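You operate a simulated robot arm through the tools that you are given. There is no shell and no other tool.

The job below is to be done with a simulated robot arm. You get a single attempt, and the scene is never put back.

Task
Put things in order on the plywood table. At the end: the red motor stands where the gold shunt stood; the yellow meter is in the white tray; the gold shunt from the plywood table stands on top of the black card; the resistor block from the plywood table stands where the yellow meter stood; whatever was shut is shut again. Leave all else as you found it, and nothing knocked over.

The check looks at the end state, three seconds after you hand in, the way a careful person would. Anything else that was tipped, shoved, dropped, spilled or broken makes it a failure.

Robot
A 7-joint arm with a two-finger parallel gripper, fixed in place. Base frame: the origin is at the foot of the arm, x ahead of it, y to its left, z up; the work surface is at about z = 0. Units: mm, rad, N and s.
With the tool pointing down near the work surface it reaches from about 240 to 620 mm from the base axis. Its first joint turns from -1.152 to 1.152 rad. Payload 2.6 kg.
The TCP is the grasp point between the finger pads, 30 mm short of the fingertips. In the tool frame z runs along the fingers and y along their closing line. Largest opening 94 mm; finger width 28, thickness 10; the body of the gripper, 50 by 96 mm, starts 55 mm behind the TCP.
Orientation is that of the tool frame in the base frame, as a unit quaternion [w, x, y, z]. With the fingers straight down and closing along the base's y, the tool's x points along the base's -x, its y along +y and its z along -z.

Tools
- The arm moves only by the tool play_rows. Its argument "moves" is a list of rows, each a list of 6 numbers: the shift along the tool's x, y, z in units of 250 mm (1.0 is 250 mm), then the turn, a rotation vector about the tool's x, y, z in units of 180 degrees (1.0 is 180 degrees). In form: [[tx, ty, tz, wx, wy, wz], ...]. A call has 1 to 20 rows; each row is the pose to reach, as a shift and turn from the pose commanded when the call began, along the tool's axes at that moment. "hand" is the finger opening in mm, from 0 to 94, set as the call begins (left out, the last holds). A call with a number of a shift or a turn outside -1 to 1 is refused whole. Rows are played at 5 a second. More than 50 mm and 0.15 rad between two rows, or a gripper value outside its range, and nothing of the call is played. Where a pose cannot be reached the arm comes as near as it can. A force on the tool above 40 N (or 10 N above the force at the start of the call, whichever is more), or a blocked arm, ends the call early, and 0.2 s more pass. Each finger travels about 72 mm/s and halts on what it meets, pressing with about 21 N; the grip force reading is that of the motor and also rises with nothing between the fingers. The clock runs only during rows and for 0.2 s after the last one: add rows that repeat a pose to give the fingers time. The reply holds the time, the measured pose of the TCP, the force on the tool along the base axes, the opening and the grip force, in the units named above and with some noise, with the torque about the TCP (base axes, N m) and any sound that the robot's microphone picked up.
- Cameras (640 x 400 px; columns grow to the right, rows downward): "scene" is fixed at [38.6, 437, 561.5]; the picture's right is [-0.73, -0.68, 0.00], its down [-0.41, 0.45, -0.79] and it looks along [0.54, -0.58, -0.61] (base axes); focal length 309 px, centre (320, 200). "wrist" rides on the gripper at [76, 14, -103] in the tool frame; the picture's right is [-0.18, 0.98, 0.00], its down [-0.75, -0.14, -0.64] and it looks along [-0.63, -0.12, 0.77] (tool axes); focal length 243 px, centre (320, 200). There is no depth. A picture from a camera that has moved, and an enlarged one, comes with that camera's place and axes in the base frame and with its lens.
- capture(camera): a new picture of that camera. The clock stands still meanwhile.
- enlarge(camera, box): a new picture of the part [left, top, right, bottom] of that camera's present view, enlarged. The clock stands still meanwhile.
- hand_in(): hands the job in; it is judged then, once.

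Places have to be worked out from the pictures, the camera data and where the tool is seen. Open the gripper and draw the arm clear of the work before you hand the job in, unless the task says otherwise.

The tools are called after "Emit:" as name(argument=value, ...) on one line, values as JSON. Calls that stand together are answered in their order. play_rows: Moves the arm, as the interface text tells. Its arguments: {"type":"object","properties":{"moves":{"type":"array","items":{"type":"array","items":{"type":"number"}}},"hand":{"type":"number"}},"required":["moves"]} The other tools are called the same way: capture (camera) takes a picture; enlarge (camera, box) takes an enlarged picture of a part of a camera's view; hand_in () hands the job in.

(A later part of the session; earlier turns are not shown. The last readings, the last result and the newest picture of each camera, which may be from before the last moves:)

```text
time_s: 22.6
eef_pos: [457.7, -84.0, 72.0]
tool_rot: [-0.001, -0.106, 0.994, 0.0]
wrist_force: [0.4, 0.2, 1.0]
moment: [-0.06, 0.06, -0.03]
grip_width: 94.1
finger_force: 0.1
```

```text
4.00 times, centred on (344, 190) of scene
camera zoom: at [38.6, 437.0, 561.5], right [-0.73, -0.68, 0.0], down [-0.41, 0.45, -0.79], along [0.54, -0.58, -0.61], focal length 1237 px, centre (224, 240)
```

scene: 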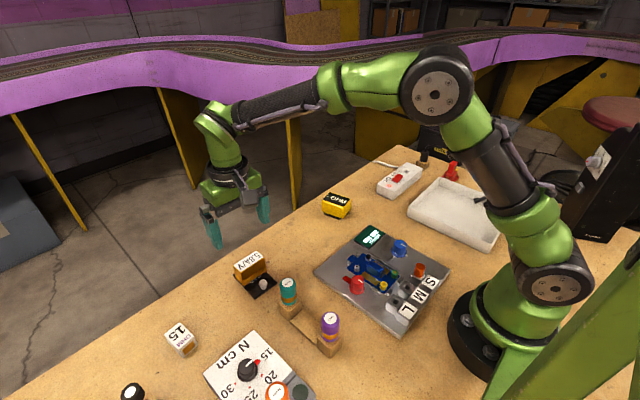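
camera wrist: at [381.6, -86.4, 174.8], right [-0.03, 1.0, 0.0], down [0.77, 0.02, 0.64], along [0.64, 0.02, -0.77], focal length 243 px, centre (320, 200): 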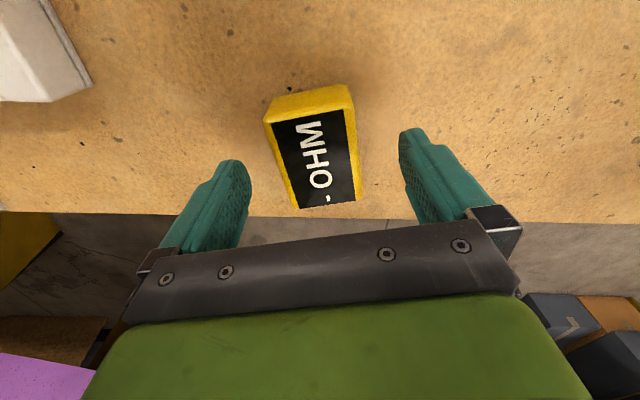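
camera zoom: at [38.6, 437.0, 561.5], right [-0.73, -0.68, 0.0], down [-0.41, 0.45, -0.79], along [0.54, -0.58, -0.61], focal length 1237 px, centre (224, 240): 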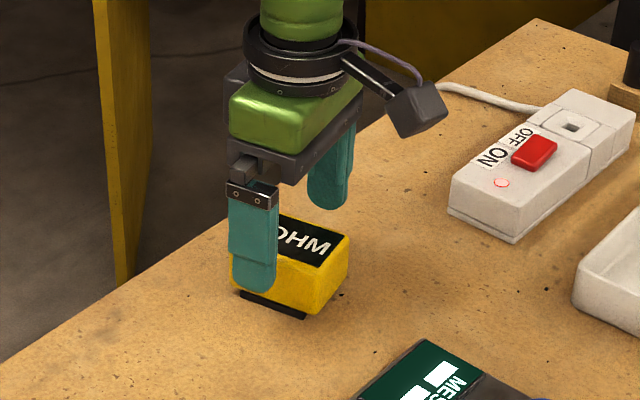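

The meter's centre (457.7, -85) is within 1.5 mm of the tool axis. I lower 36 mm and close the fingers.

Emit:
play_rows(moves=[[0, 0, 0.05, 0, 0, 0], [0, 0, 0.1, 0, 0, 0], [0, 0, 0.142, 0, 0, 0], [0, 0, 0.142, 0, 0, 0]])

Emit:
play_rows(hand=30, moves=[[0, 0, 0, 0, 0, 0], [0, 0, 0, 0, 0, 0], [0, 0, 0, 0, 0, 0], [0, 0, 0, 0, 0, 0], [0, 0, 0, 0, 0, 0]])

Emit:
play_rows(moves=[[0, 0, -0.02, 0, 0, 0], [0, 0, -0.06, 0, 0, 0], [0, 0, -0.12, 0, 0, 0], [0, 0, -0.19, 0, 0, 0], [0, 0, -0.27, 0, 0, 0], [0, 0, -0.35, 0, 0, 0], [0, 0, -0.4, 0, 0, 0], [0, 0, -0.4, 0, 0, 0]])

Emit:
capture(camera="wrist")

Emit:
enlarge(camera="scene", box=[270, 100, 430, 220])

```text
time_s: 23.6
eef_pos: [455.7, -85.4, 34.6]
tool_rot: [-0.001, -0.106, 0.994, 0.0]
wrist_force: [-0.6, -0.8, 1.0]
moment: [0.0, 0.02, 0.02]
grip_width: 93.9
finger_force: 0.1
```

```text
time_s: 24.8
eef_pos: [457.3, -84.8, 37.1]
tool_rot: [0.0, -0.106, 0.994, -0.001]
wrist_force: [0.0, 0.3, -0.5]
moment: [0.03, -0.02, -0.02]
grip_width: 56.1
finger_force: 21.3
```

```text
time_s: 26.6
eef_pos: [456.1, -85.1, 136.3]
tool_rot: [0.0, -0.107, 0.994, 0.001]
wrist_force: [0.9, -0.3, -1.7]
moment: [0.03, 0.0, -0.01]
grip_width: 56.3
finger_force: 21.2
```

```text
taken
camera wrist: at [379.6, -86.9, 239.5], right [-0.03, 1.0, 0.0], down [0.77, 0.02, 0.64], along [0.64, 0.02, -0.77], focal length 243 px, centre (320, 200)
```

wrist: 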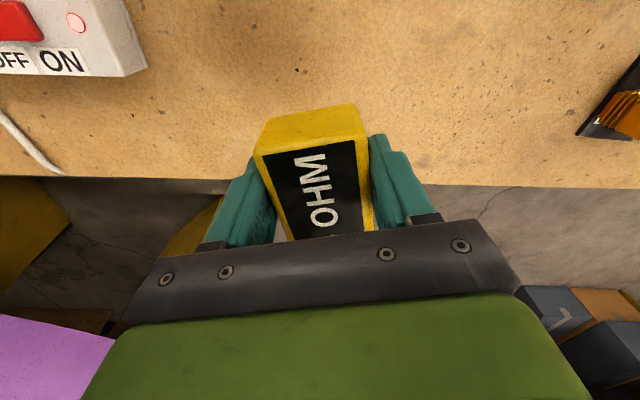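

```text
3.33 times, centred on (350, 160) of scene
camera zoom: at [38.6, 437.0, 561.5], right [-0.73, -0.68, 0.0], down [-0.41, 0.45, -0.79], along [0.54, -0.58, -0.61], focal length 1031 px, centre (220, 333)
```

zoom: 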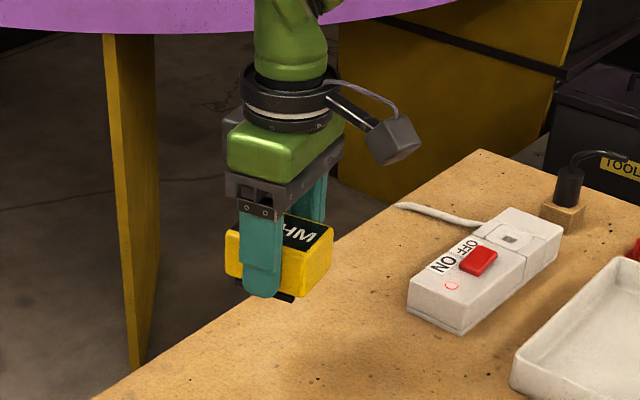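

The meter is held (56 mm wide at the grip) and hangs level. I carry it over to the free part of the white tray, around (240, -300), well away from the black leads.

Emit:
play_rows(moves=[[0.08, -0.05, 0, 0, 0, 0.024], [0.19, -0.12, 0, 0, 0, 0.058], [0.3, -0.19, 0, 0, 0, 0.092], [0.41, -0.26, 0, 0, 0, 0.126], [0.517, -0.329, 0, 0, 0, 0.159], [0.517, -0.329, 0, 0, 0, 0.159]])

Emit:
play_rows(moves=[[0.046, -0.083, 0, 0, 0, 0.025], [0.11, -0.2, 0, 0, 0, 0.061], [0.174, -0.315, 0, 0, 0, 0.096], [0.238, -0.431, 0, 0, 0, 0.132], [0.296, -0.536, 0, 0, 0, 0.1637], [0.296, -0.536, 0, 0, 0, 0.1637]])

Emit:
capture(camera="wrist")

Emit:
capture(camera="scene")

```text
time_s: 28.0
eef_pos: [348.1, -192.7, 136.5]
tool_rot: [0.0, 0.144, 0.99, 0.0]
wrist_force: [0.3, -0.8, -1.9]
moment: [-0.02, 0.01, -0.02]
grip_width: 56.0
finger_force: 21.0
```

```text
time_s: 29.4
eef_pos: [238.1, -300.7, 136.3]
tool_rot: [0.0, 0.391, 0.92, 0.0]
wrist_force: [0.3, -0.2, -2.5]
moment: [0.04, 0.04, 0.0]
grip_width: 56.0
finger_force: 21.0
```

```text
taken
camera wrist: at [197.8, -236.6, 239.3], right [0.83, 0.55, 0.0], down [0.42, -0.64, 0.64], along [0.35, -0.54, -0.77], focal length 243 px, centre (320, 200)
```

wrist: 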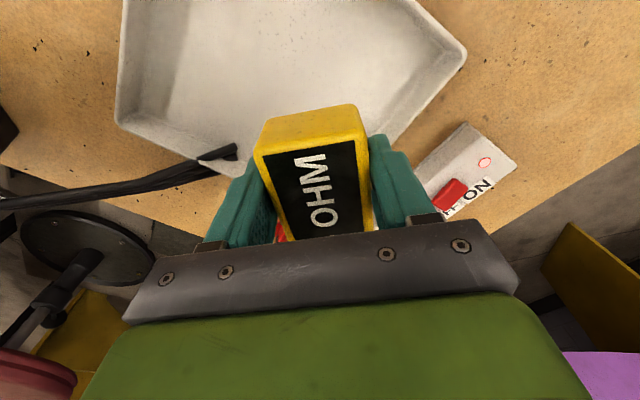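

```text
taken
```

scene: 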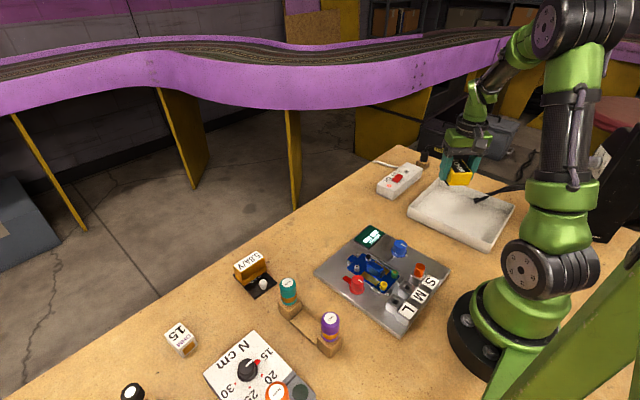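

The rim of the tray stands about 37 mm high (x 95–312, y -397 to -208), and the lead's tip lies near (193, -370). I back off 16 mm to about (228, -290) and lower the meter to just above the tray floor.

Emit:
play_rows(moves=[[0.03, -0.002, 0, 0, 0, 0], [0.0625, -0.0036, 0.04, 0, 0, 0], [0.0625, -0.0036, 0.13, 0, 0, 0], [0.0625, -0.0036, 0.22, 0, 0, 0], [0.0625, -0.0036, 0.3, 0, 0, 0], [0.0625, -0.0036, 0.34, 0, 0, 0], [0.0625, -0.0036, 0.34, 0, 0, 0]])

Emit:
capture(camera="wrist")

Emit:
enlarge(camera="scene", box=[380, 120, 540, 260])

```text
time_s: 31.0
eef_pos: [225.8, -291.0, 50.2]
tool_rot: [0.0, 0.39, 0.921, 0.0]
wrist_force: [-0.3, -0.1, -0.9]
moment: [0.04, 0.03, -0.03]
grip_width: 56.2
finger_force: 20.5
```

```text
taken
camera wrist: at [185.7, -226.0, 153.9], right [0.83, 0.55, 0.0], down [0.42, -0.64, 0.64], along [0.35, -0.54, -0.77], focal length 243 px, centre (320, 200)
```

wrist: 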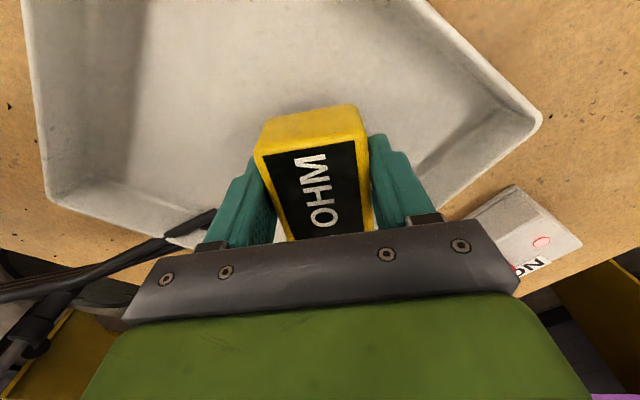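

```text
2.86 times, centred on (460, 190) of scene
camera zoom: at [38.6, 437.0, 561.5], right [-0.73, -0.68, 0.0], down [-0.41, 0.45, -0.79], along [0.54, -0.58, -0.61], focal length 884 px, centre (-80, 229)
```

zoom: 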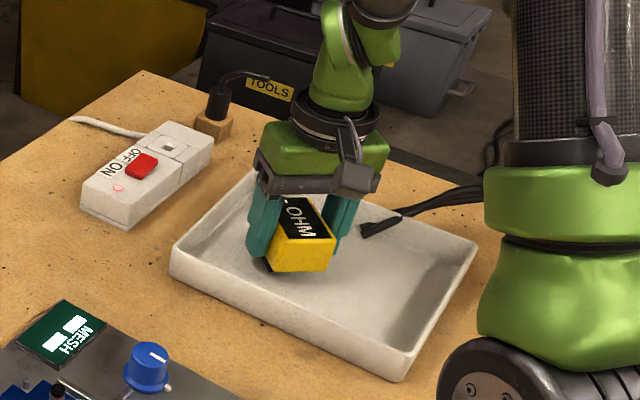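

The meter is inside the tray, clear of walls and leads. I lower further in small steps, watching the force.

Emit:
play_rows(moves=[[0, 0, 0.01, 0, 0, 0], [0, 0, 0.02, 0, 0, 0], [0, 0, 0.02, 0, 0, 0]])

Emit:
play_rows(moves=[[0, 0, 0.006, 0, 0, 0], [0, 0, 0.012, 0, 0, 0], [0, 0, 0.012, 0, 0, 0]])

```text
time_s: 31.8
eef_pos: [228.6, -290.1, 45.5]
tool_rot: [0.0, 0.39, 0.921, 0.0]
wrist_force: [0.3, -0.5, -1.6]
moment: [-0.03, 0.02, 0.0]
grip_width: 55.9
finger_force: 20.9
```

```text
time_s: 32.6
eef_pos: [226.8, -288.5, 42.5]
tool_rot: [0.0, 0.389, 0.921, -0.001]
wrist_force: [-0.5, -0.3, -1.6]
moment: [0.01, -0.01, 0.0]
grip_width: 56.1
finger_force: 21.0
```

No contact yet at z≈42.5; I continue in 1.5 mm steps.

Emit:
play_rows(moves=[[0, 0, 0.003, 0, 0, 0], [0, 0, 0.006, 0, 0, 0], [0, 0, 0.006, 0, 0, 0]])

Emit:
play_rows(moves=[[0, 0, 0.003, 0, 0, 0], [0, 0, 0.006, 0, 0, 0], [0, 0, 0.006, 0, 0, 0]])

```text
time_s: 33.4
eef_pos: [225.3, -289.5, 41.3]
tool_rot: [0.0, 0.389, 0.921, 0.0]
wrist_force: [0.2, 0.3, -1.9]
moment: [0.03, 0.0, 0.02]
grip_width: 56.1
finger_force: 21.2
```

```text
time_s: 34.2
eef_pos: [226.6, -289.3, 39.8]
tool_rot: [0.001, 0.39, 0.921, -0.001]
wrist_force: [-5.1, 3.8, 19.9]
moment: [0.0, 0.03, 0.03]
grip_width: 56.2
finger_force: 21.0
```

The force is +20 N: the meter is on the tray floor. I ease off by under a millimetre, open to 76 mm and rise straight up.

Emit:
play_rows(moves=[[0, 0, -0.003, 0, 0, 0], [0, 0, -0.003, 0, 0, 0]])

Emit:
play_rows(hand=76, moves=[[0, 0, 0, 0, 0, 0], [0, 0, 0, 0, 0, 0], [0, 0, 0, 0, 0, 0], [0, 0, 0, 0, 0, 0]])

Emit:
play_rows(moves=[[0, 0, -0.05, 0, 0, 0], [0, 0, -0.12, 0, 0, 0], [0, 0, -0.24, 0, 0, 0], [0, 0, -0.38, 0, 0, 0], [0, 0, -0.5, 0, 0, 0], [0, 0, -0.5, 0, 0, 0]])

Emit:
capture(camera="wrist")

Emit:
enlarge(camera="scene", box=[380, 120, 540, 260])

```text
time_s: 34.8
eef_pos: [227.5, -290.3, 40.6]
tool_rot: [0.0, 0.39, 0.921, 0.0]
wrist_force: [-2.0, -0.1, 8.6]
moment: [-0.17, -0.11, -0.08]
grip_width: 56.4
finger_force: 20.8
```

```text
time_s: 35.8
eef_pos: [227.0, -290.0, 40.5]
tool_rot: [0.0, 0.39, 0.921, 0.0]
wrist_force: [1.1, -0.8, 0.3]
moment: [-0.03, -0.01, -0.05]
grip_width: 76.1
finger_force: 0.2
```

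```text
time_s: 37.2
eef_pos: [226.2, -289.2, 167.0]
tool_rot: [0.0, 0.39, 0.921, 0.001]
wrist_force: [0.0, -0.1, 0.8]
moment: [0.04, 0.02, 0.01]
grip_width: 76.0
finger_force: 0.1
```

```text
taken
camera wrist: at [185.3, -224.9, 268.7], right [0.83, 0.55, 0.0], down [0.42, -0.64, 0.64], along [0.35, -0.54, -0.77], focal length 243 px, centre (320, 200)
```

wrist: 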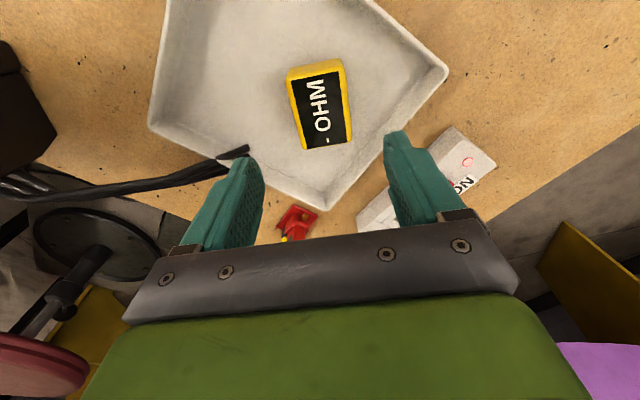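

```text
2.86 times, centred on (460, 190) of scene
camera zoom: at [38.6, 437.0, 561.5], right [-0.73, -0.68, 0.0], down [-0.41, 0.45, -0.79], along [0.54, -0.58, -0.61], focal length 884 px, centre (-80, 229)
```

zoom: 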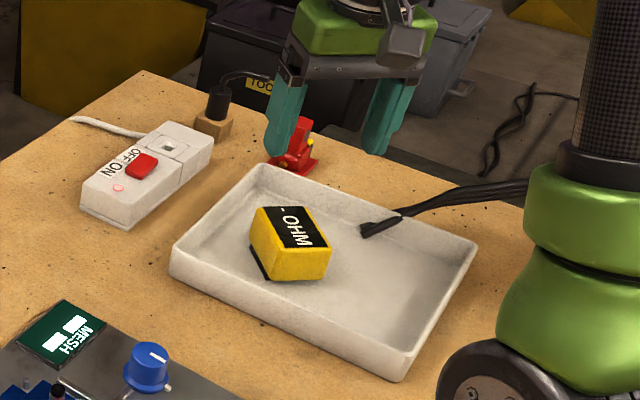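

The meter stands upright in the tray and nothing else moved. Now I go above the red motor, turning so the fingers close along base x, with the fingers at 50 mm.

Emit:
play_rows(hand=50, moves=[[-0.116, -0.043, 0.02, 0, 0, 0.0408], [-0.232, -0.087, 0.03, 0, 0, 0.0817], [-0.348, -0.13, 0.05, 0, 0, 0.1225], [-0.465, -0.173, 0.07, 0, 0, 0.1634], [-0.581, -0.217, 0.08, 0, 0, 0.2042], [-0.697, -0.26, 0.1, 0, 0, 0.2451], [-0.697, -0.26, 0.1, 0, 0, 0.2451]])

Emit:
capture(camera="wrist")

Emit:
enlarge(camera="scene", box=[400, 100, 528, 200])

```text
time_s: 38.8
eef_pos: [302.4, -460.9, 139.9]
tool_rot: [0.0, 0.707, 0.707, 0.0]
wrist_force: [0.7, -0.9, -0.6]
moment: [0.02, -0.01, 0.01]
grip_width: 49.7
finger_force: 0.1
```

```text
taken
camera wrist: at [319.2, -384.6, 242.7], right [0.98, -0.19, 0.0], down [-0.14, -0.75, 0.64], along [-0.12, -0.63, -0.77], focal length 243 px, centre (320, 200)
```

wrist: 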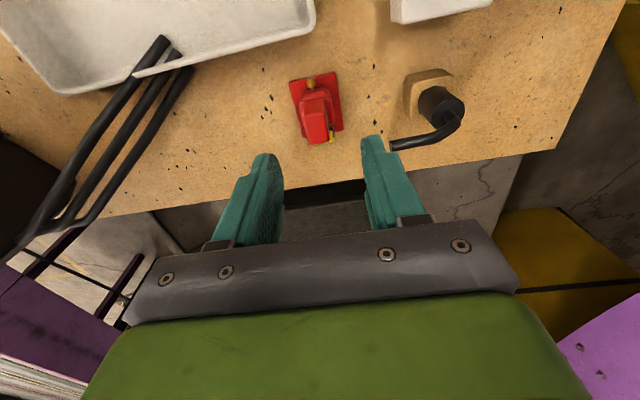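

```text
4.00 times, centred on (464, 150) of scene
camera zoom: at [38.6, 436.9, 561.5], right [-0.73, -0.68, 0.0], down [-0.41, 0.45, -0.79], along [0.54, -0.58, -0.61], focal length 1237 px, centre (-256, 400)
```

zoom: 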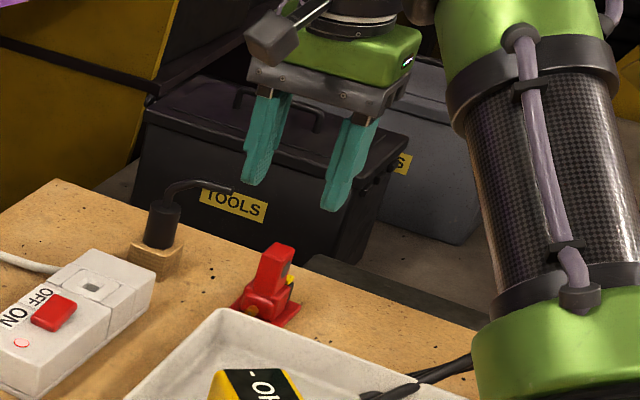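

The hooked key beside the motor reaches to about (354, -468, 96), so I keep the fingers to 40 mm. I enlarge the motor's grip block to check its place relative to the tool axis, which should appear at pixel (320, 129) at that height.

Emit:
enlarge(camera="wrist", box=[280, 60, 360, 150])

```text
4.44 times, centred on (320, 105) of wrist
camera zoom: at [319.2, -384.6, 242.7], right [0.98, -0.19, 0.0], down [-0.14, -0.75, 0.64], along [-0.12, -0.63, -0.77], focal length 1078 px, centre (320, 622)
```

zoom: 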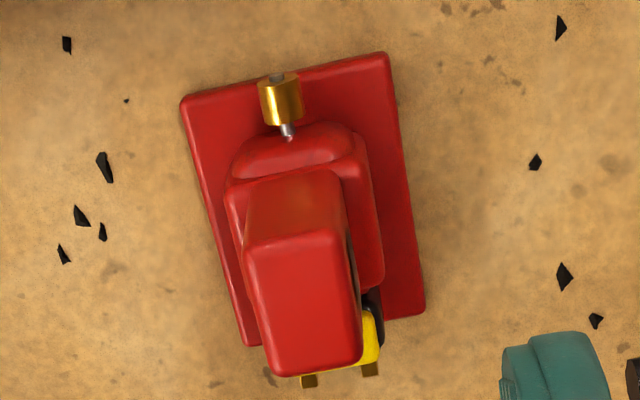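

The grip block's centre is 2.4 mm to the left of the tool axis and about 1 mm nearer; I correct for that and lower to z≈80 with the fingers at 40 mm.

Emit:
play_rows(hand=40, moves=[[0.005, -0.0095, 0.02, 0, 0, 0], [0.005, -0.0095, 0.1, 0, 0, 0], [0.005, -0.0095, 0.18, 0, 0, 0], [0.005, -0.0095, 0.24, 0, 0, 0], [0.005, -0.0095, 0.24, 0, 0, 0]])

Emit:
capture(camera="wrist")

Emit:
enlarge(camera="wrist", box=[240, 60, 400, 200])

Emit:
enlarge(camera="scene", box=[410, 120, 490, 190])

```text
time_s: 40.0
eef_pos: [299.1, -458.4, 80.3]
tool_rot: [-0.001, 0.707, 0.707, 0.001]
wrist_force: [0.1, -0.6, -0.7]
moment: [0.01, 0.02, 0.06]
grip_width: 40.0
finger_force: 0.0
```

```text
taken
camera wrist: at [315.4, -382.3, 183.4], right [0.98, -0.18, 0.0], down [-0.14, -0.75, 0.64], along [-0.12, -0.63, -0.77], focal length 243 px, centre (320, 200)
```

wrist: 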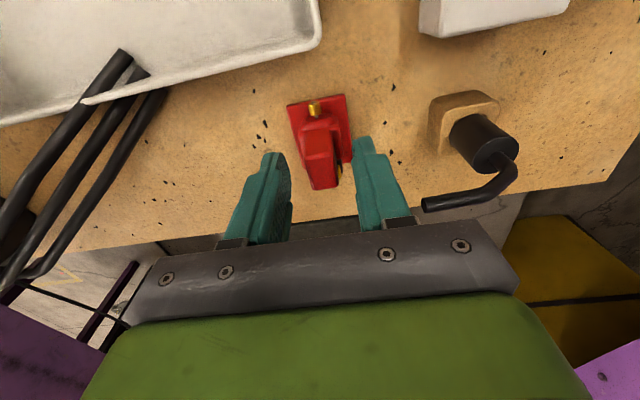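

```text
2.86 times, centred on (320, 130) of wrist
camera zoom: at [315.4, -382.3, 183.4], right [0.98, -0.18, 0.0], down [-0.14, -0.75, 0.64], along [-0.12, -0.63, -0.77], focal length 693 px, centre (320, 400)
```

zoom: 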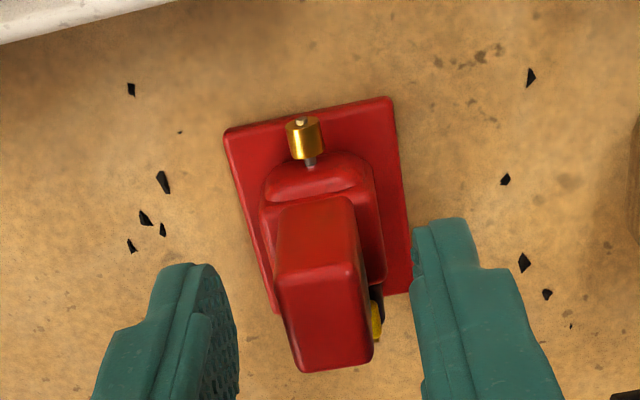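

```text
5.71 times, centred on (450, 155) of scene
camera zoom: at [38.6, 437.0, 561.5], right [-0.73, -0.68, 0.0], down [-0.41, 0.45, -0.79], along [0.54, -0.58, -0.61], focal length 1767 px, centre (-423, 457)
```

zoom: 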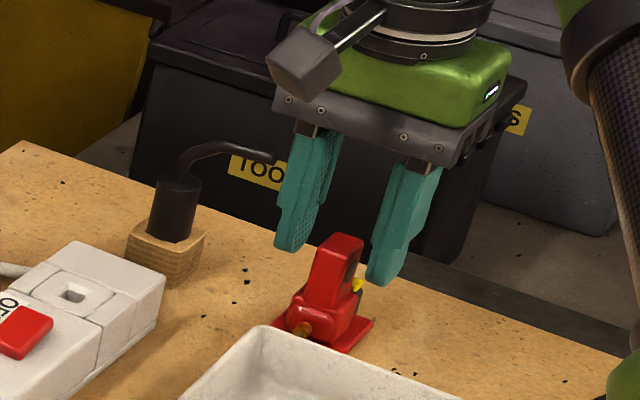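

Now the grip block is centred on the tool axis. I go down 12.5 mm more so the pads cover the block, then close.

Emit:
play_rows(moves=[[0, 0, 0.025, 0, 0, 0], [0, 0, 0.05, 0, 0, 0], [0, 0, 0.05, 0, 0, 0]])

Emit:
play_rows(hand=4, moves=[[0, 0, 0, 0, 0, 0], [0, 0, 0, 0, 0, 0], [0, 0, 0, 0, 0, 0], [0, 0, 0, 0, 0, 0]])

Emit:
capture(camera="wrist")

Emit:
enlarge(camera="scene", box=[410, 120, 490, 190])

```text
time_s: 40.8
eef_pos: [298.9, -458.0, 68.6]
tool_rot: [0.0, 0.707, 0.707, 0.0]
wrist_force: [-0.1, 0.1, -0.1]
moment: [0.0, -0.01, 0.01]
grip_width: 39.9
finger_force: 0.1
```

```text
time_s: 41.8
eef_pos: [298.7, -457.8, 68.8]
tool_rot: [0.0, 0.707, 0.707, 0.0]
wrist_force: [0.7, 0.3, -0.3]
moment: [-0.01, -0.02, -0.03]
grip_width: 17.3
finger_force: 20.8
```

```text
taken
camera wrist: at [315.3, -382.2, 171.5], right [0.98, -0.18, 0.0], down [-0.14, -0.75, 0.64], along [-0.12, -0.63, -0.77], focal length 243 px, centre (320, 200)
```

wrist: 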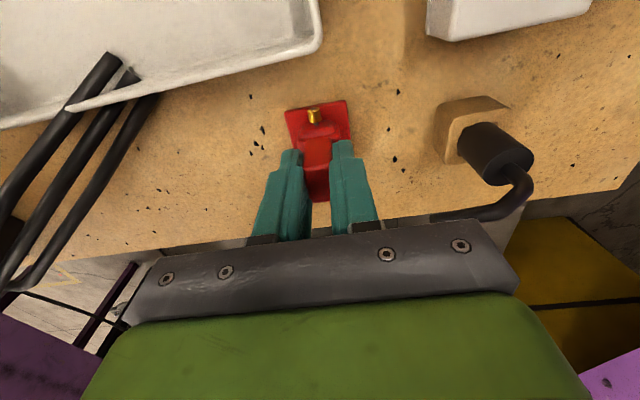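

```text
5.71 times, centred on (450, 155) of scene
camera zoom: at [38.6, 437.0, 561.5], right [-0.73, -0.68, 0.0], down [-0.41, 0.45, -0.79], along [0.54, -0.58, -0.61], focal length 1767 px, centre (-423, 457)
```

zoom: 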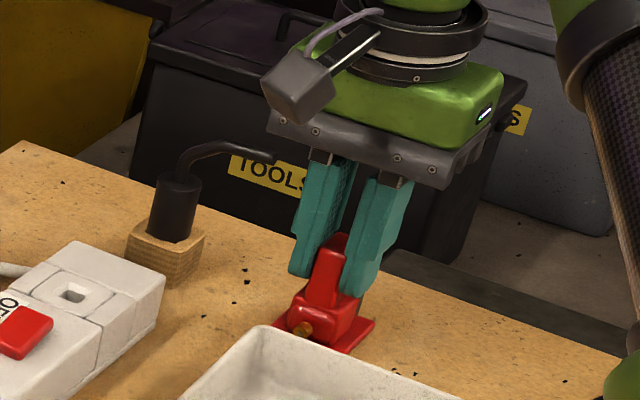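

The fingers hold the block at 17.3 mm with 21 N. I lift straight up slowly, then check that the motor hangs well.

Emit:
play_rows(moves=[[0, 0, -0.012, 0, 0, 0], [0, 0, -0.04, 0, 0, 0], [0, 0, -0.09, 0, 0, 0], [0, 0, -0.16, 0, 0, 0], [0, 0, -0.24, 0, 0, 0], [0, 0, -0.32, 0, 0, 0], [0, 0, -0.38, 0, 0, 0], [0, 0, -0.38, 0, 0, 0]])

Emit:
capture(camera="wrist")

Emit:
enlarge(camera="scene", box=[400, 60, 510, 190])

```text
time_s: 43.6
eef_pos: [299.2, -458.6, 162.8]
tool_rot: [0.0, 0.707, 0.707, 0.001]
wrist_force: [0.9, -0.7, -1.5]
moment: [0.0, 0.0, 0.01]
grip_width: 17.6
finger_force: 21.3
```

```text
taken
camera wrist: at [315.0, -382.3, 266.6], right [0.98, -0.18, 0.0], down [-0.14, -0.75, 0.64], along [-0.12, -0.63, -0.77], focal length 243 px, centre (320, 200)
```

wrist: 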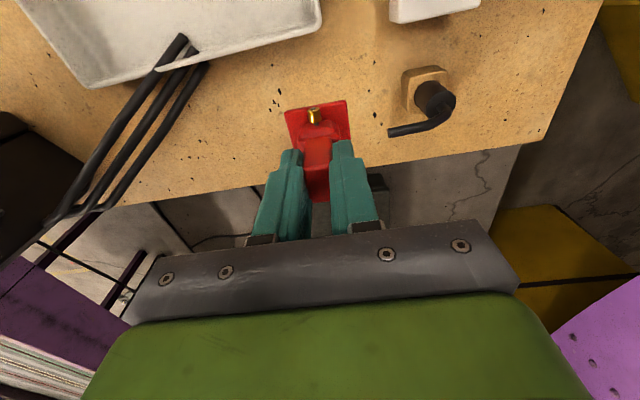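

```text
3.08 times, centred on (455, 125) of scene
camera zoom: at [38.6, 437.0, 561.5], right [-0.73, -0.68, 0.0], down [-0.41, 0.45, -0.79], along [0.54, -0.58, -0.61], focal length 952 px, centre (-95, 431)
```

zoom: 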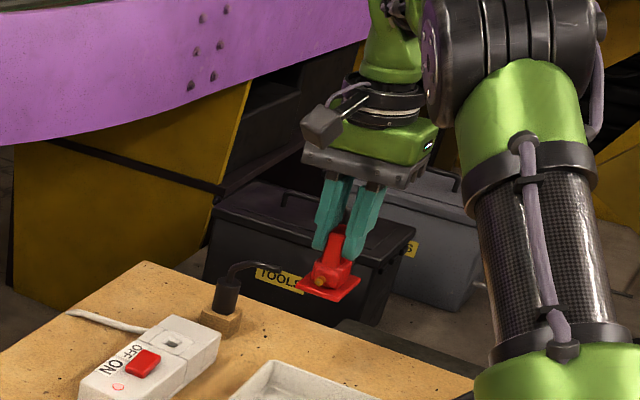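

The motor hangs level and its way out is clear. I carry it at z≈163 (its plate about 95 mm up), first away from the hooked key, then over to the shunt's former place, turning as I go.

Emit:
play_rows(moves=[[0.1, 0, 0, 0, 0, 0], [0.24, 0, 0, 0, 0, -0.0255], [0.38, 0.02, 0, 0, 0, -0.0541], [0.52, 0.048, 0, 0, 0, -0.0828], [0.66, 0.08, 0, 0, 0, -0.1114], [0.78, 0.112, 0, 0, 0, -0.1369], [0.84, 0.128, 0, 0, 0, -0.1496], [0.84, 0.128, 0, 0, 0, -0.1496]])

Emit:
play_rows(moves=[[0.057, 0.053, 0, 0, 0, -0.0172], [0.155, 0.146, 0, 0, 0, -0.0473], [0.254, 0.239, 0, 0, 0, -0.0773], [0.353, 0.332, 0, 0, 0, -0.1074], [0.438, 0.411, 0, 0, 0, -0.1332], [0.471, 0.442, 0, 0, 0, -0.1432]])

Emit:
play_rows(moves=[[0.026, 0.069, 0, 0, 0, -0.0172], [0.072, 0.19, 0, 0, 0, -0.0473], [0.118, 0.311, 0, 0, 0, -0.0773], [0.164, 0.432, 0, 0, 0, -0.1074], [0.204, 0.536, 0, 0, 0, -0.1332], [0.219, 0.576, 0, 0, 0, -0.1432], [0.219, 0.576, 0, 0, 0, -0.1432]])

Emit:
capture(camera="wrist")

Emit:
capture(camera="scene")

```text
time_s: 45.4
eef_pos: [332.0, -247.9, 163.5]
tool_rot: [0.0, 0.522, 0.853, 0.001]
wrist_force: [0.0, 0.2, -0.5]
moment: [0.0, 0.01, 0.01]
grip_width: 17.7
finger_force: 21.1
```

```text
time_s: 46.8
eef_pos: [377.9, -93.6, 164.8]
tool_rot: [0.0, 0.319, 0.948, 0.0]
wrist_force: [-0.7, -0.3, -1.0]
moment: [0.0, 0.0, 0.0]
grip_width: 17.4
finger_force: 21.3
```

```text
time_s: 48.4
eef_pos: [420.6, 53.7, 164.2]
tool_rot: [0.0, 0.099, 0.995, 0.0]
wrist_force: [0.5, -0.1, -0.6]
moment: [0.02, 0.0, 0.0]
grip_width: 17.5
finger_force: 21.2
```

```text
taken
camera wrist: at [350.3, 83.2, 266.8], right [0.38, 0.93, 0.0], down [0.71, -0.29, 0.64], along [0.59, -0.24, -0.77], focal length 243 px, centre (320, 200)
```

wrist: 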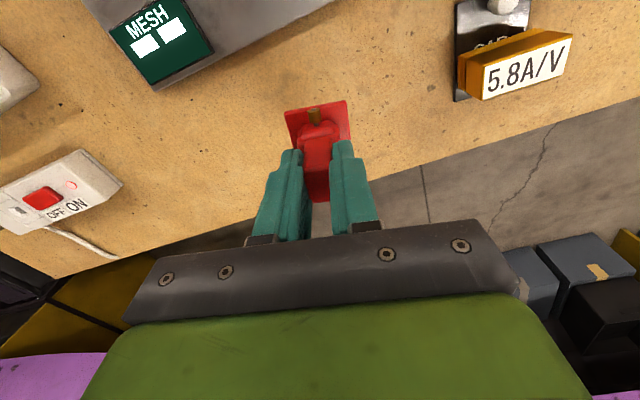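

```text
taken
```

scene: 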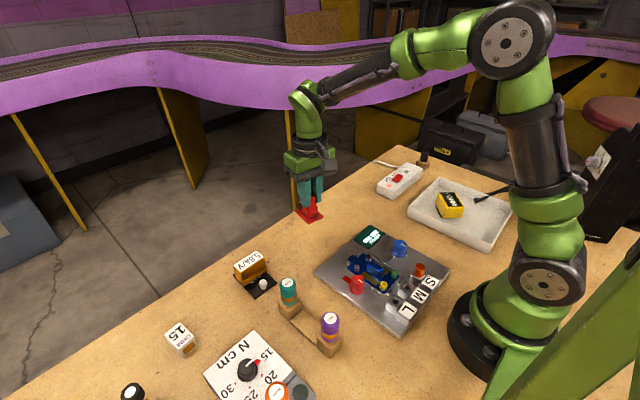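

The motor hangs level over the shunt's former spot. I lower it to a few millimetres above the table.

Emit:
play_rows(moves=[[0, 0, 0.04, 0, 0, 0], [0, 0, 0.13, 0, 0, 0], [0, 0, 0.22, 0, 0, 0], [0, 0, 0.3, 0, 0, 0], [0, 0, 0.345, 0, 0, 0], [0, 0, 0.36, 0, 0, 0], [0, 0, 0.36, 0, 0, 0]])

Emit:
play_rows(moves=[[0, 0, 0.005, 0, 0, 0], [0, 0, 0.01, 0, 0, 0], [0, 0, 0.01, 0, 0, 0]])

Emit:
enlarge(camera="scene", box=[250, 160, 378, 260])

```text
time_s: 50.0
eef_pos: [418.0, 55.0, 71.2]
tool_rot: [0.001, 0.1, 0.995, 0.0]
wrist_force: [-0.8, 1.0, -0.9]
moment: [0.0, 0.0, 0.04]
grip_width: 17.4
finger_force: 20.6
```

```text
time_s: 50.8
eef_pos: [419.7, 54.4, 70.7]
tool_rot: [0.0, 0.101, 0.995, 0.0]
wrist_force: [0.6, -0.8, -0.7]
moment: [0.04, 0.04, -0.04]
grip_width: 17.2
finger_force: 21.1
```

```text
4.00 times, centred on (314, 210) of scene
camera zoom: at [38.6, 437.0, 561.5], right [-0.73, -0.68, 0.0], down [-0.41, 0.45, -0.79], along [0.54, -0.58, -0.61], focal length 1237 px, centre (344, 160)
```

zoom: 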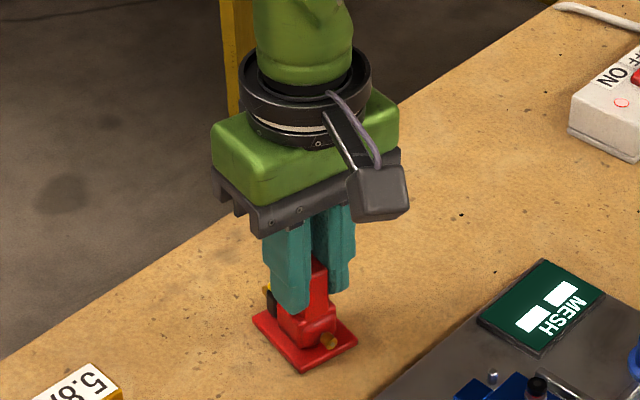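

Almost down; I lower in 1 mm steps until the force shows contact.

Emit:
play_rows(moves=[[0, 0, 0.002, 0, 0, 0], [0, 0, 0.004, 0, 0, 0], [0, 0, 0.004, 0, 0, 0]])

Emit:
play_rows(moves=[[0, 0, 0.002, 0, 0, 0], [0, 0, 0.004, 0, 0, 0], [0, 0, 0.004, 0, 0, 0]])

```text
time_s: 51.6
eef_pos: [420.1, 55.5, 69.7]
tool_rot: [0.0, 0.1, 0.995, -0.001]
wrist_force: [0.0, 0.9, -1.3]
moment: [0.02, 0.06, 0.01]
grip_width: 17.5
finger_force: 20.5
```

```text
time_s: 52.4
eef_pos: [420.0, 54.6, 68.6]
tool_rot: [0.001, 0.101, 0.995, -0.001]
wrist_force: [0.0, 0.4, -1.1]
moment: [0.02, 0.04, -0.03]
grip_width: 17.6
finger_force: 21.2
```

Still no contact; another half millimetre at a time.

Emit:
play_rows(moves=[[0, 0, 0.002, 0, 0, 0], [0, 0, 0.003, 0, 0, 0], [0, 0, 0.003, 0, 0, 0]])

Emit:
play_rows(moves=[[0, 0, 0.001, 0, 0, 0], [0, 0, 0.002, 0, 0, 0], [0, 0, 0.002, 0, 0, 0]])

```text
time_s: 53.2
eef_pos: [420.0, 53.4, 68.3]
tool_rot: [0.0, 0.101, 0.995, 0.0]
wrist_force: [-1.9, -1.3, 4.5]
moment: [-0.01, 0.1, 0.0]
grip_width: 17.3
finger_force: 21.0
```

```text
time_s: 54.0
eef_pos: [421.5, 53.5, 68.2]
tool_rot: [0.001, 0.101, 0.995, -0.001]
wrist_force: [-5.6, -3.5, 16.3]
moment: [-0.1, 0.16, -0.01]
grip_width: 17.3
finger_force: 21.2
```

The motor is on the table (+16 N). I ease off 0.5 mm, open to 44 mm and rise.

Emit:
play_rows(moves=[[0, 0, -0.002, 0, 0, 0], [0, 0, -0.002, 0, 0, 0]])

Emit:
play_rows(hand=44, moves=[[0, 0, 0, 0, 0, 0], [0, 0, 0, 0, 0, 0], [0, 0, 0, 0, 0, 0], [0, 0, 0, 0, 0, 0]])

Emit:
play_rows(moves=[[0, 0, -0.05, 0, 0, 0], [0, 0, -0.12, 0, 0, 0], [0, 0, -0.24, 0, 0, 0], [0, 0, -0.38, 0, 0, 0], [0, 0, -0.4, 0, 0, 0]])

Emit:
capture(camera="wrist")

Emit:
enlarge(camera="scene", box=[250, 180, 378, 280])

```text
time_s: 54.6
eef_pos: [421.2, 54.3, 67.3]
tool_rot: [0.001, 0.1, 0.995, 0.0]
wrist_force: [-0.1, -1.6, 11.8]
moment: [-0.06, -0.04, -0.06]
grip_width: 17.5
finger_force: 20.9
```

```text
time_s: 55.6
eef_pos: [420.0, 54.3, 68.0]
tool_rot: [-0.001, 0.101, 0.995, 0.001]
wrist_force: [-0.3, -0.9, 0.3]
moment: [0.0, -0.03, 0.02]
grip_width: 44.0
finger_force: 0.1
```

```text
time_s: 56.8
eef_pos: [419.7, 54.6, 168.1]
tool_rot: [-0.001, 0.1, 0.995, 0.0]
wrist_force: [-0.4, 0.5, 0.6]
moment: [-0.01, 0.01, 0.01]
grip_width: 43.9
finger_force: 0.1
```

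```text
taken
camera wrist: at [349.9, 83.5, 270.8], right [0.38, 0.93, 0.0], down [0.71, -0.29, 0.64], along [0.59, -0.24, -0.77], focal length 243 px, centre (320, 200)
```

wrist: 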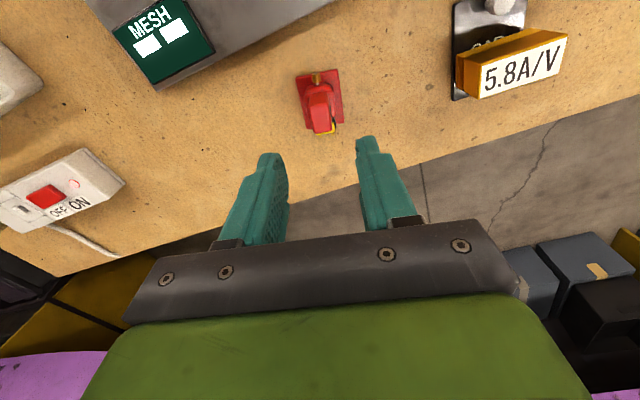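

```text
4.00 times, centred on (314, 230) of scene
camera zoom: at [38.6, 437.0, 561.5], right [-0.73, -0.68, 0.0], down [-0.41, 0.45, -0.79], along [0.54, -0.58, -0.61], focal length 1237 px, centre (344, 80)
```

zoom: 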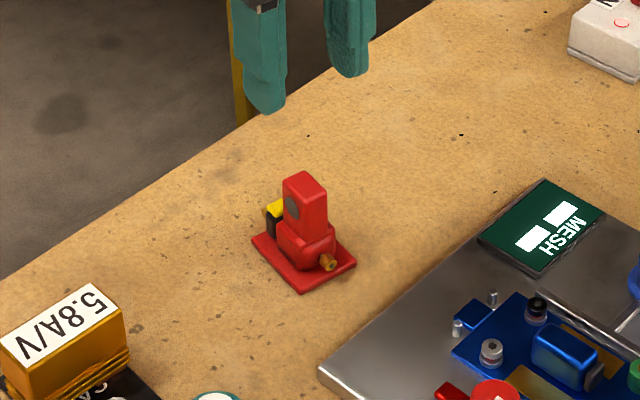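

The motor stands upright. I enlarge it in the wrist view to check how well it sits on the shunt's old spot (425, 54).

Emit:
enlarge(camera="wrist", box=[280, 55, 360, 145])

Emit:
enlarge(camera="scene", box=[290, 210, 338, 260])

```text
4.44 times, centred on (320, 100) of wrist
camera zoom: at [349.9, 83.5, 270.8], right [0.38, 0.93, 0.0], down [0.71, -0.29, 0.64], along [0.59, -0.24, -0.77], focal length 1078 px, centre (320, 644)
```

zoom: 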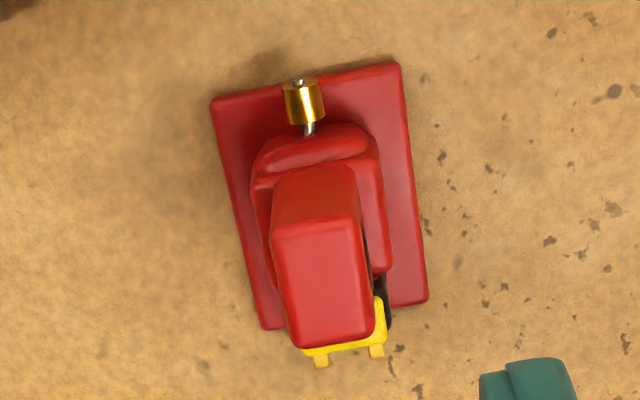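

```text
8.00 times, centred on (314, 235) of scene
camera zoom: at [38.6, 437.0, 561.5], right [-0.73, -0.68, 0.0], down [-0.41, 0.45, -0.79], along [0.54, -0.58, -0.61], focal length 2474 px, centre (368, -80)
```

zoom: 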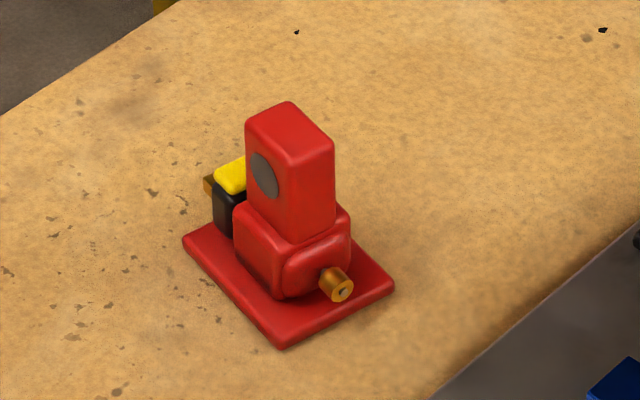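

The motor stands at about (429, 53), within 5 mm of the shunt's old centre, which is fine. Last item: the resistor block near (420, 395); I go over there with open fingers for a close view.

Emit:
play_rows(hand=80, moves=[[0.037, 0.132, 0, 0, 0, 0], [0.074, 0.263, 0, 0, 0, 0], [0.111, 0.395, 0, 0, 0, 0], [0.148, 0.526, 0, 0, 0, 0], [0.185, 0.658, 0, 0, 0, 0]])

Emit:
play_rows(moves=[[0.037, 0.132, 0, 0, 0, -0.0127], [0.074, 0.263, 0, 0, 0, -0.0255], [0.111, 0.395, 0, 0, 0, -0.0382], [0.148, 0.526, 0, 0, 0, -0.051], [0.185, 0.658, 0, 0, 0, -0.0637], [0.185, 0.658, 0, 0, 0, -0.0637]])

Emit:
capture(camera="wrist")

Emit:
capture(camera="scene")

```text
time_s: 58.0
eef_pos: [407.6, 224.0, 165.5]
tool_rot: [0.0, 0.101, 0.995, -0.001]
wrist_force: [-0.9, -0.3, 0.7]
moment: [-0.03, 0.01, 0.0]
grip_width: 80.3
finger_force: 0.1
```

```text
time_s: 59.4
eef_pos: [395.2, 394.6, 166.7]
tool_rot: [-0.001, 0.0, 1.0, -0.001]
wrist_force: [-0.3, 0.7, -0.2]
moment: [0.01, -0.02, 0.02]
grip_width: 80.1
finger_force: 0.0
```

```text
taken
camera wrist: at [320.3, 409.0, 269.2], right [0.18, 0.98, 0.0], down [0.75, -0.14, 0.64], along [0.63, -0.12, -0.77], focal length 243 px, centre (320, 200)
```

wrist: 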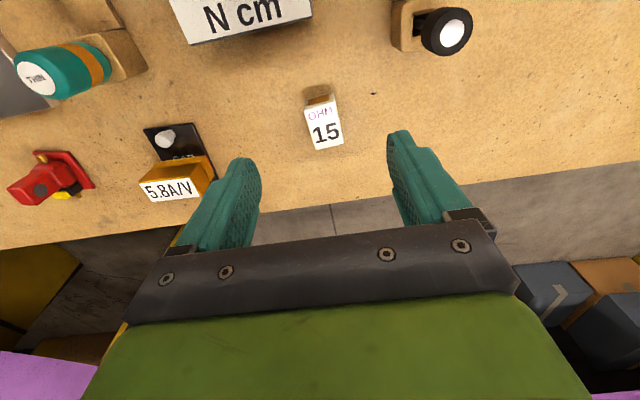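

```text
taken
```

scene: 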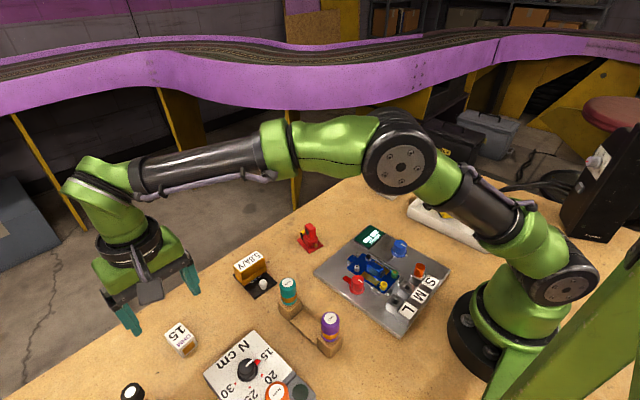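

I enlarge the resistor block in both views to measure it.

Emit:
enlarge(camera="wrist", box=[280, 70, 370, 165])

Emit:
enlarge(camera="scene", box=[140, 300, 236, 380])

```text
4.21 times, centred on (325, 118) of wrist
camera zoom: at [320.3, 409.0, 269.2], right [0.18, 0.98, 0.0], down [0.75, -0.14, 0.64], along [0.63, -0.12, -0.77], focal length 1022 px, centre (299, 547)
```

zoom: 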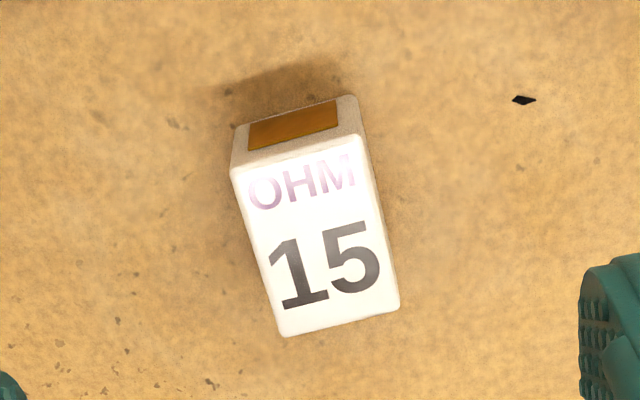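

```text
5.00 times, centred on (188, 340) of scene
camera zoom: at [38.6, 437.0, 561.5], right [-0.73, -0.68, 0.0], down [-0.41, 0.45, -0.79], along [0.54, -0.58, -0.61], focal length 1546 px, centre (980, -500)
```

zoom: 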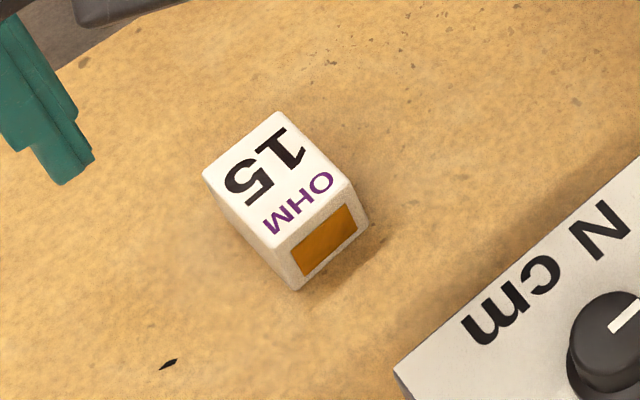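

Measured: resistor block centre (421, 395), 44×30×32 mm, yaw +0.07. I move over it, turn to that yaw and come down with the fingers 80 mm open.

Emit:
play_rows(hand=80, moves=[[-0.05, 0, 0.04, 0, 0, -0.011], [-0.1, 0, 0.13, 0, 0, -0.0223], [-0.1, 0, 0.24, 0, 0, -0.0223], [-0.1, 0, 0.34, 0, 0, -0.0223], [-0.1, 0, 0.385, 0, 0, -0.0223], [-0.1, 0, 0.385, 0, 0, -0.0223]])

Emit:
capture(camera="wrist")

Emit:
enlarge(camera="scene", box=[110, 270, 270, 390])

```text
time_s: 60.8
eef_pos: [421.3, 394.5, 69.8]
tool_rot: [0.0, -0.034, 0.999, 0.0]
wrist_force: [-0.7, 0.8, -0.1]
moment: [0.0, 0.01, 0.02]
grip_width: 80.4
finger_force: 0.1
```

```text
taken
camera wrist: at [344.9, 404.3, 173.5], right [0.12, 0.99, 0.0], down [0.76, -0.09, 0.64], along [0.64, -0.07, -0.77], focal length 243 px, centre (320, 200)
```

wrist: 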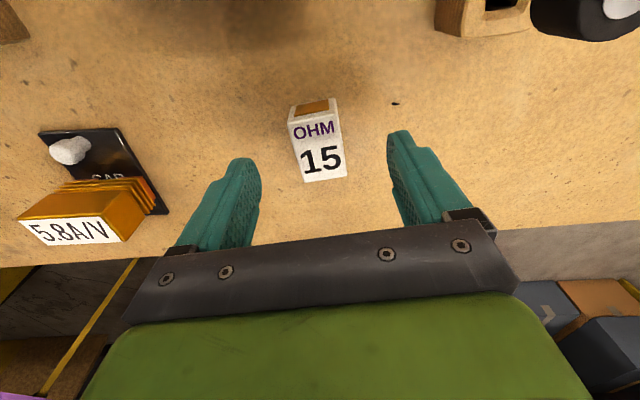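

```text
3.33 times, centred on (190, 330) of scene
camera zoom: at [38.6, 437.0, 561.5], right [-0.73, -0.68, 0.0], down [-0.41, 0.45, -0.79], along [0.54, -0.58, -0.61], focal length 1031 px, centre (753, -233)
```

zoom: 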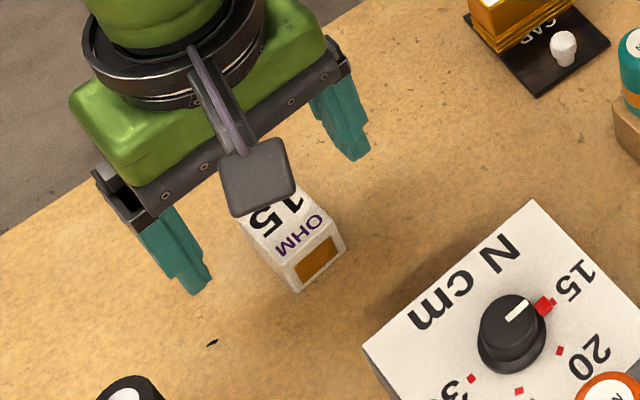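

The block lies centred between the fingers, about 3 mm nearer than the tool axis. I correct that, lower 36 mm and close.

Emit:
play_rows(moves=[[0.012, 0, 0.05, 0, 0, 0], [0.012, 0, 0.1, 0, 0, 0], [0.012, 0, 0.142, 0, 0, 0], [0.012, 0, 0.142, 0, 0, 0]])

Emit:
play_rows(hand=14, moves=[[0, 0, 0, 0, 0, 0], [0, 0, 0, 0, 0, 0], [0, 0, 0, 0, 0, 0], [0, 0, 0, 0, 0, 0], [0, 0, 0, 0, 0, 0]])

Emit:
capture(camera="wrist")

Emit:
enlarge(camera="scene", box=[110, 270, 270, 390])

```text
time_s: 61.8
eef_pos: [418.0, 395.2, 36.1]
tool_rot: [0.0, -0.035, 0.999, 0.001]
wrist_force: [0.8, 0.0, -0.1]
moment: [0.02, 0.01, 0.01]
grip_width: 80.0
finger_force: 0.1
```

```text
time_s: 63.0
eef_pos: [417.0, 394.2, 36.2]
tool_rot: [0.0, -0.035, 0.999, 0.001]
wrist_force: [-0.6, 0.4, 5.5]
moment: [-0.01, 0.09, 0.03]
grip_width: 30.9
finger_force: 21.1
```

```text
taken
camera wrist: at [342.0, 403.8, 139.9], right [0.12, 0.99, 0.0], down [0.76, -0.09, 0.64], along [0.64, -0.07, -0.77], focal length 243 px, centre (320, 200)
```

wrist: 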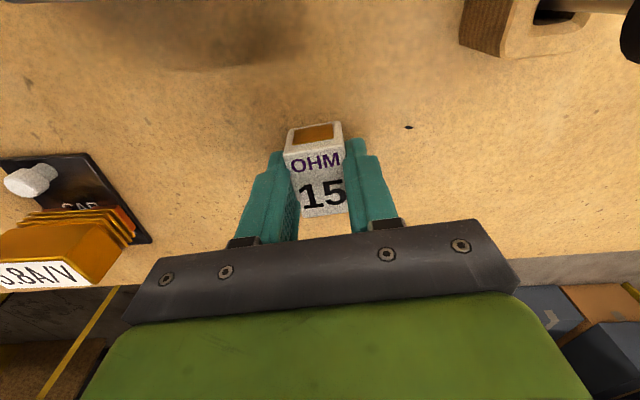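

```text
3.33 times, centred on (190, 330) of scene
camera zoom: at [38.6, 436.9, 561.5], right [-0.73, -0.68, 0.0], down [-0.41, 0.45, -0.79], along [0.54, -0.58, -0.61], focal length 1031 px, centre (753, -233)
```

zoom: 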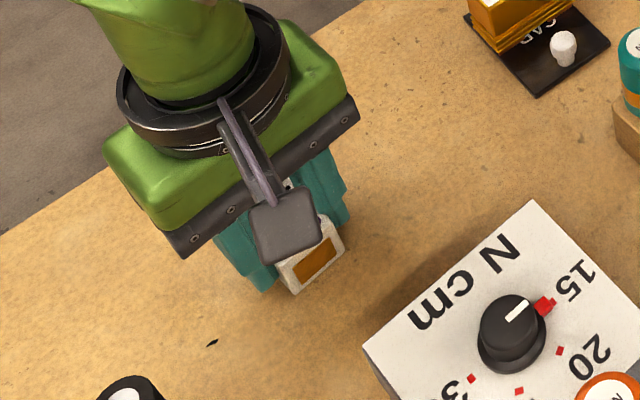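

The block is held at 30.9 mm. I lift it slowly by 125 mm.

Emit:
play_rows(moves=[[0, 0, -0.02, 0, 0, 0], [0, 0, -0.06, 0, 0, 0], [0, 0, -0.12, 0, 0, 0], [0, 0, -0.2, 0, 0, 0], [0, 0, -0.3, 0, 0, 0], [0, 0, -0.4, 0, 0, 0], [0, 0, -0.48, 0, 0, 0], [0, 0, -0.5, 0, 0, 0], [0, 0, -0.5, 0, 0, 0]])

Emit:
capture(camera="wrist")

Emit:
enlarge(camera="scene", box=[70, 210, 260, 370])

```text
time_s: 65.0
eef_pos: [417.6, 395.8, 162.1]
tool_rot: [0.0, -0.035, 0.999, 0.0]
wrist_force: [-0.3, -0.2, -0.6]
moment: [0.0, -0.03, 0.01]
grip_width: 31.0
finger_force: 21.3
```

```text
taken
camera wrist: at [342.6, 404.2, 264.9], right [0.12, 0.99, 0.0], down [0.76, -0.09, 0.64], along [0.64, -0.07, -0.77], focal length 243 px, centre (320, 200)
```

wrist: 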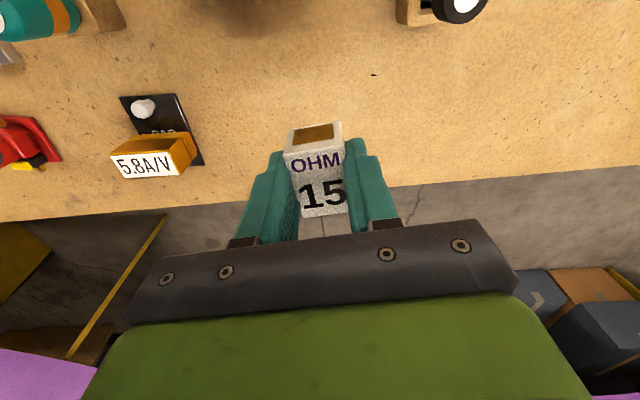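

```text
2.50 times, centred on (165, 290) of scene
camera zoom: at [38.6, 437.0, 561.5], right [-0.73, -0.68, 0.0], down [-0.41, 0.45, -0.79], along [0.54, -0.58, -0.61], focal length 773 px, centre (708, -25)
```

zoom: 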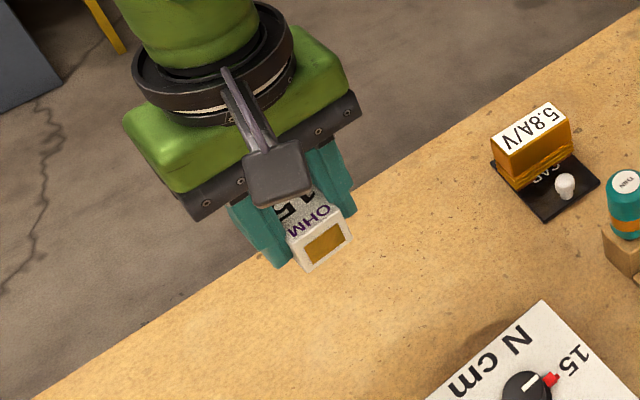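

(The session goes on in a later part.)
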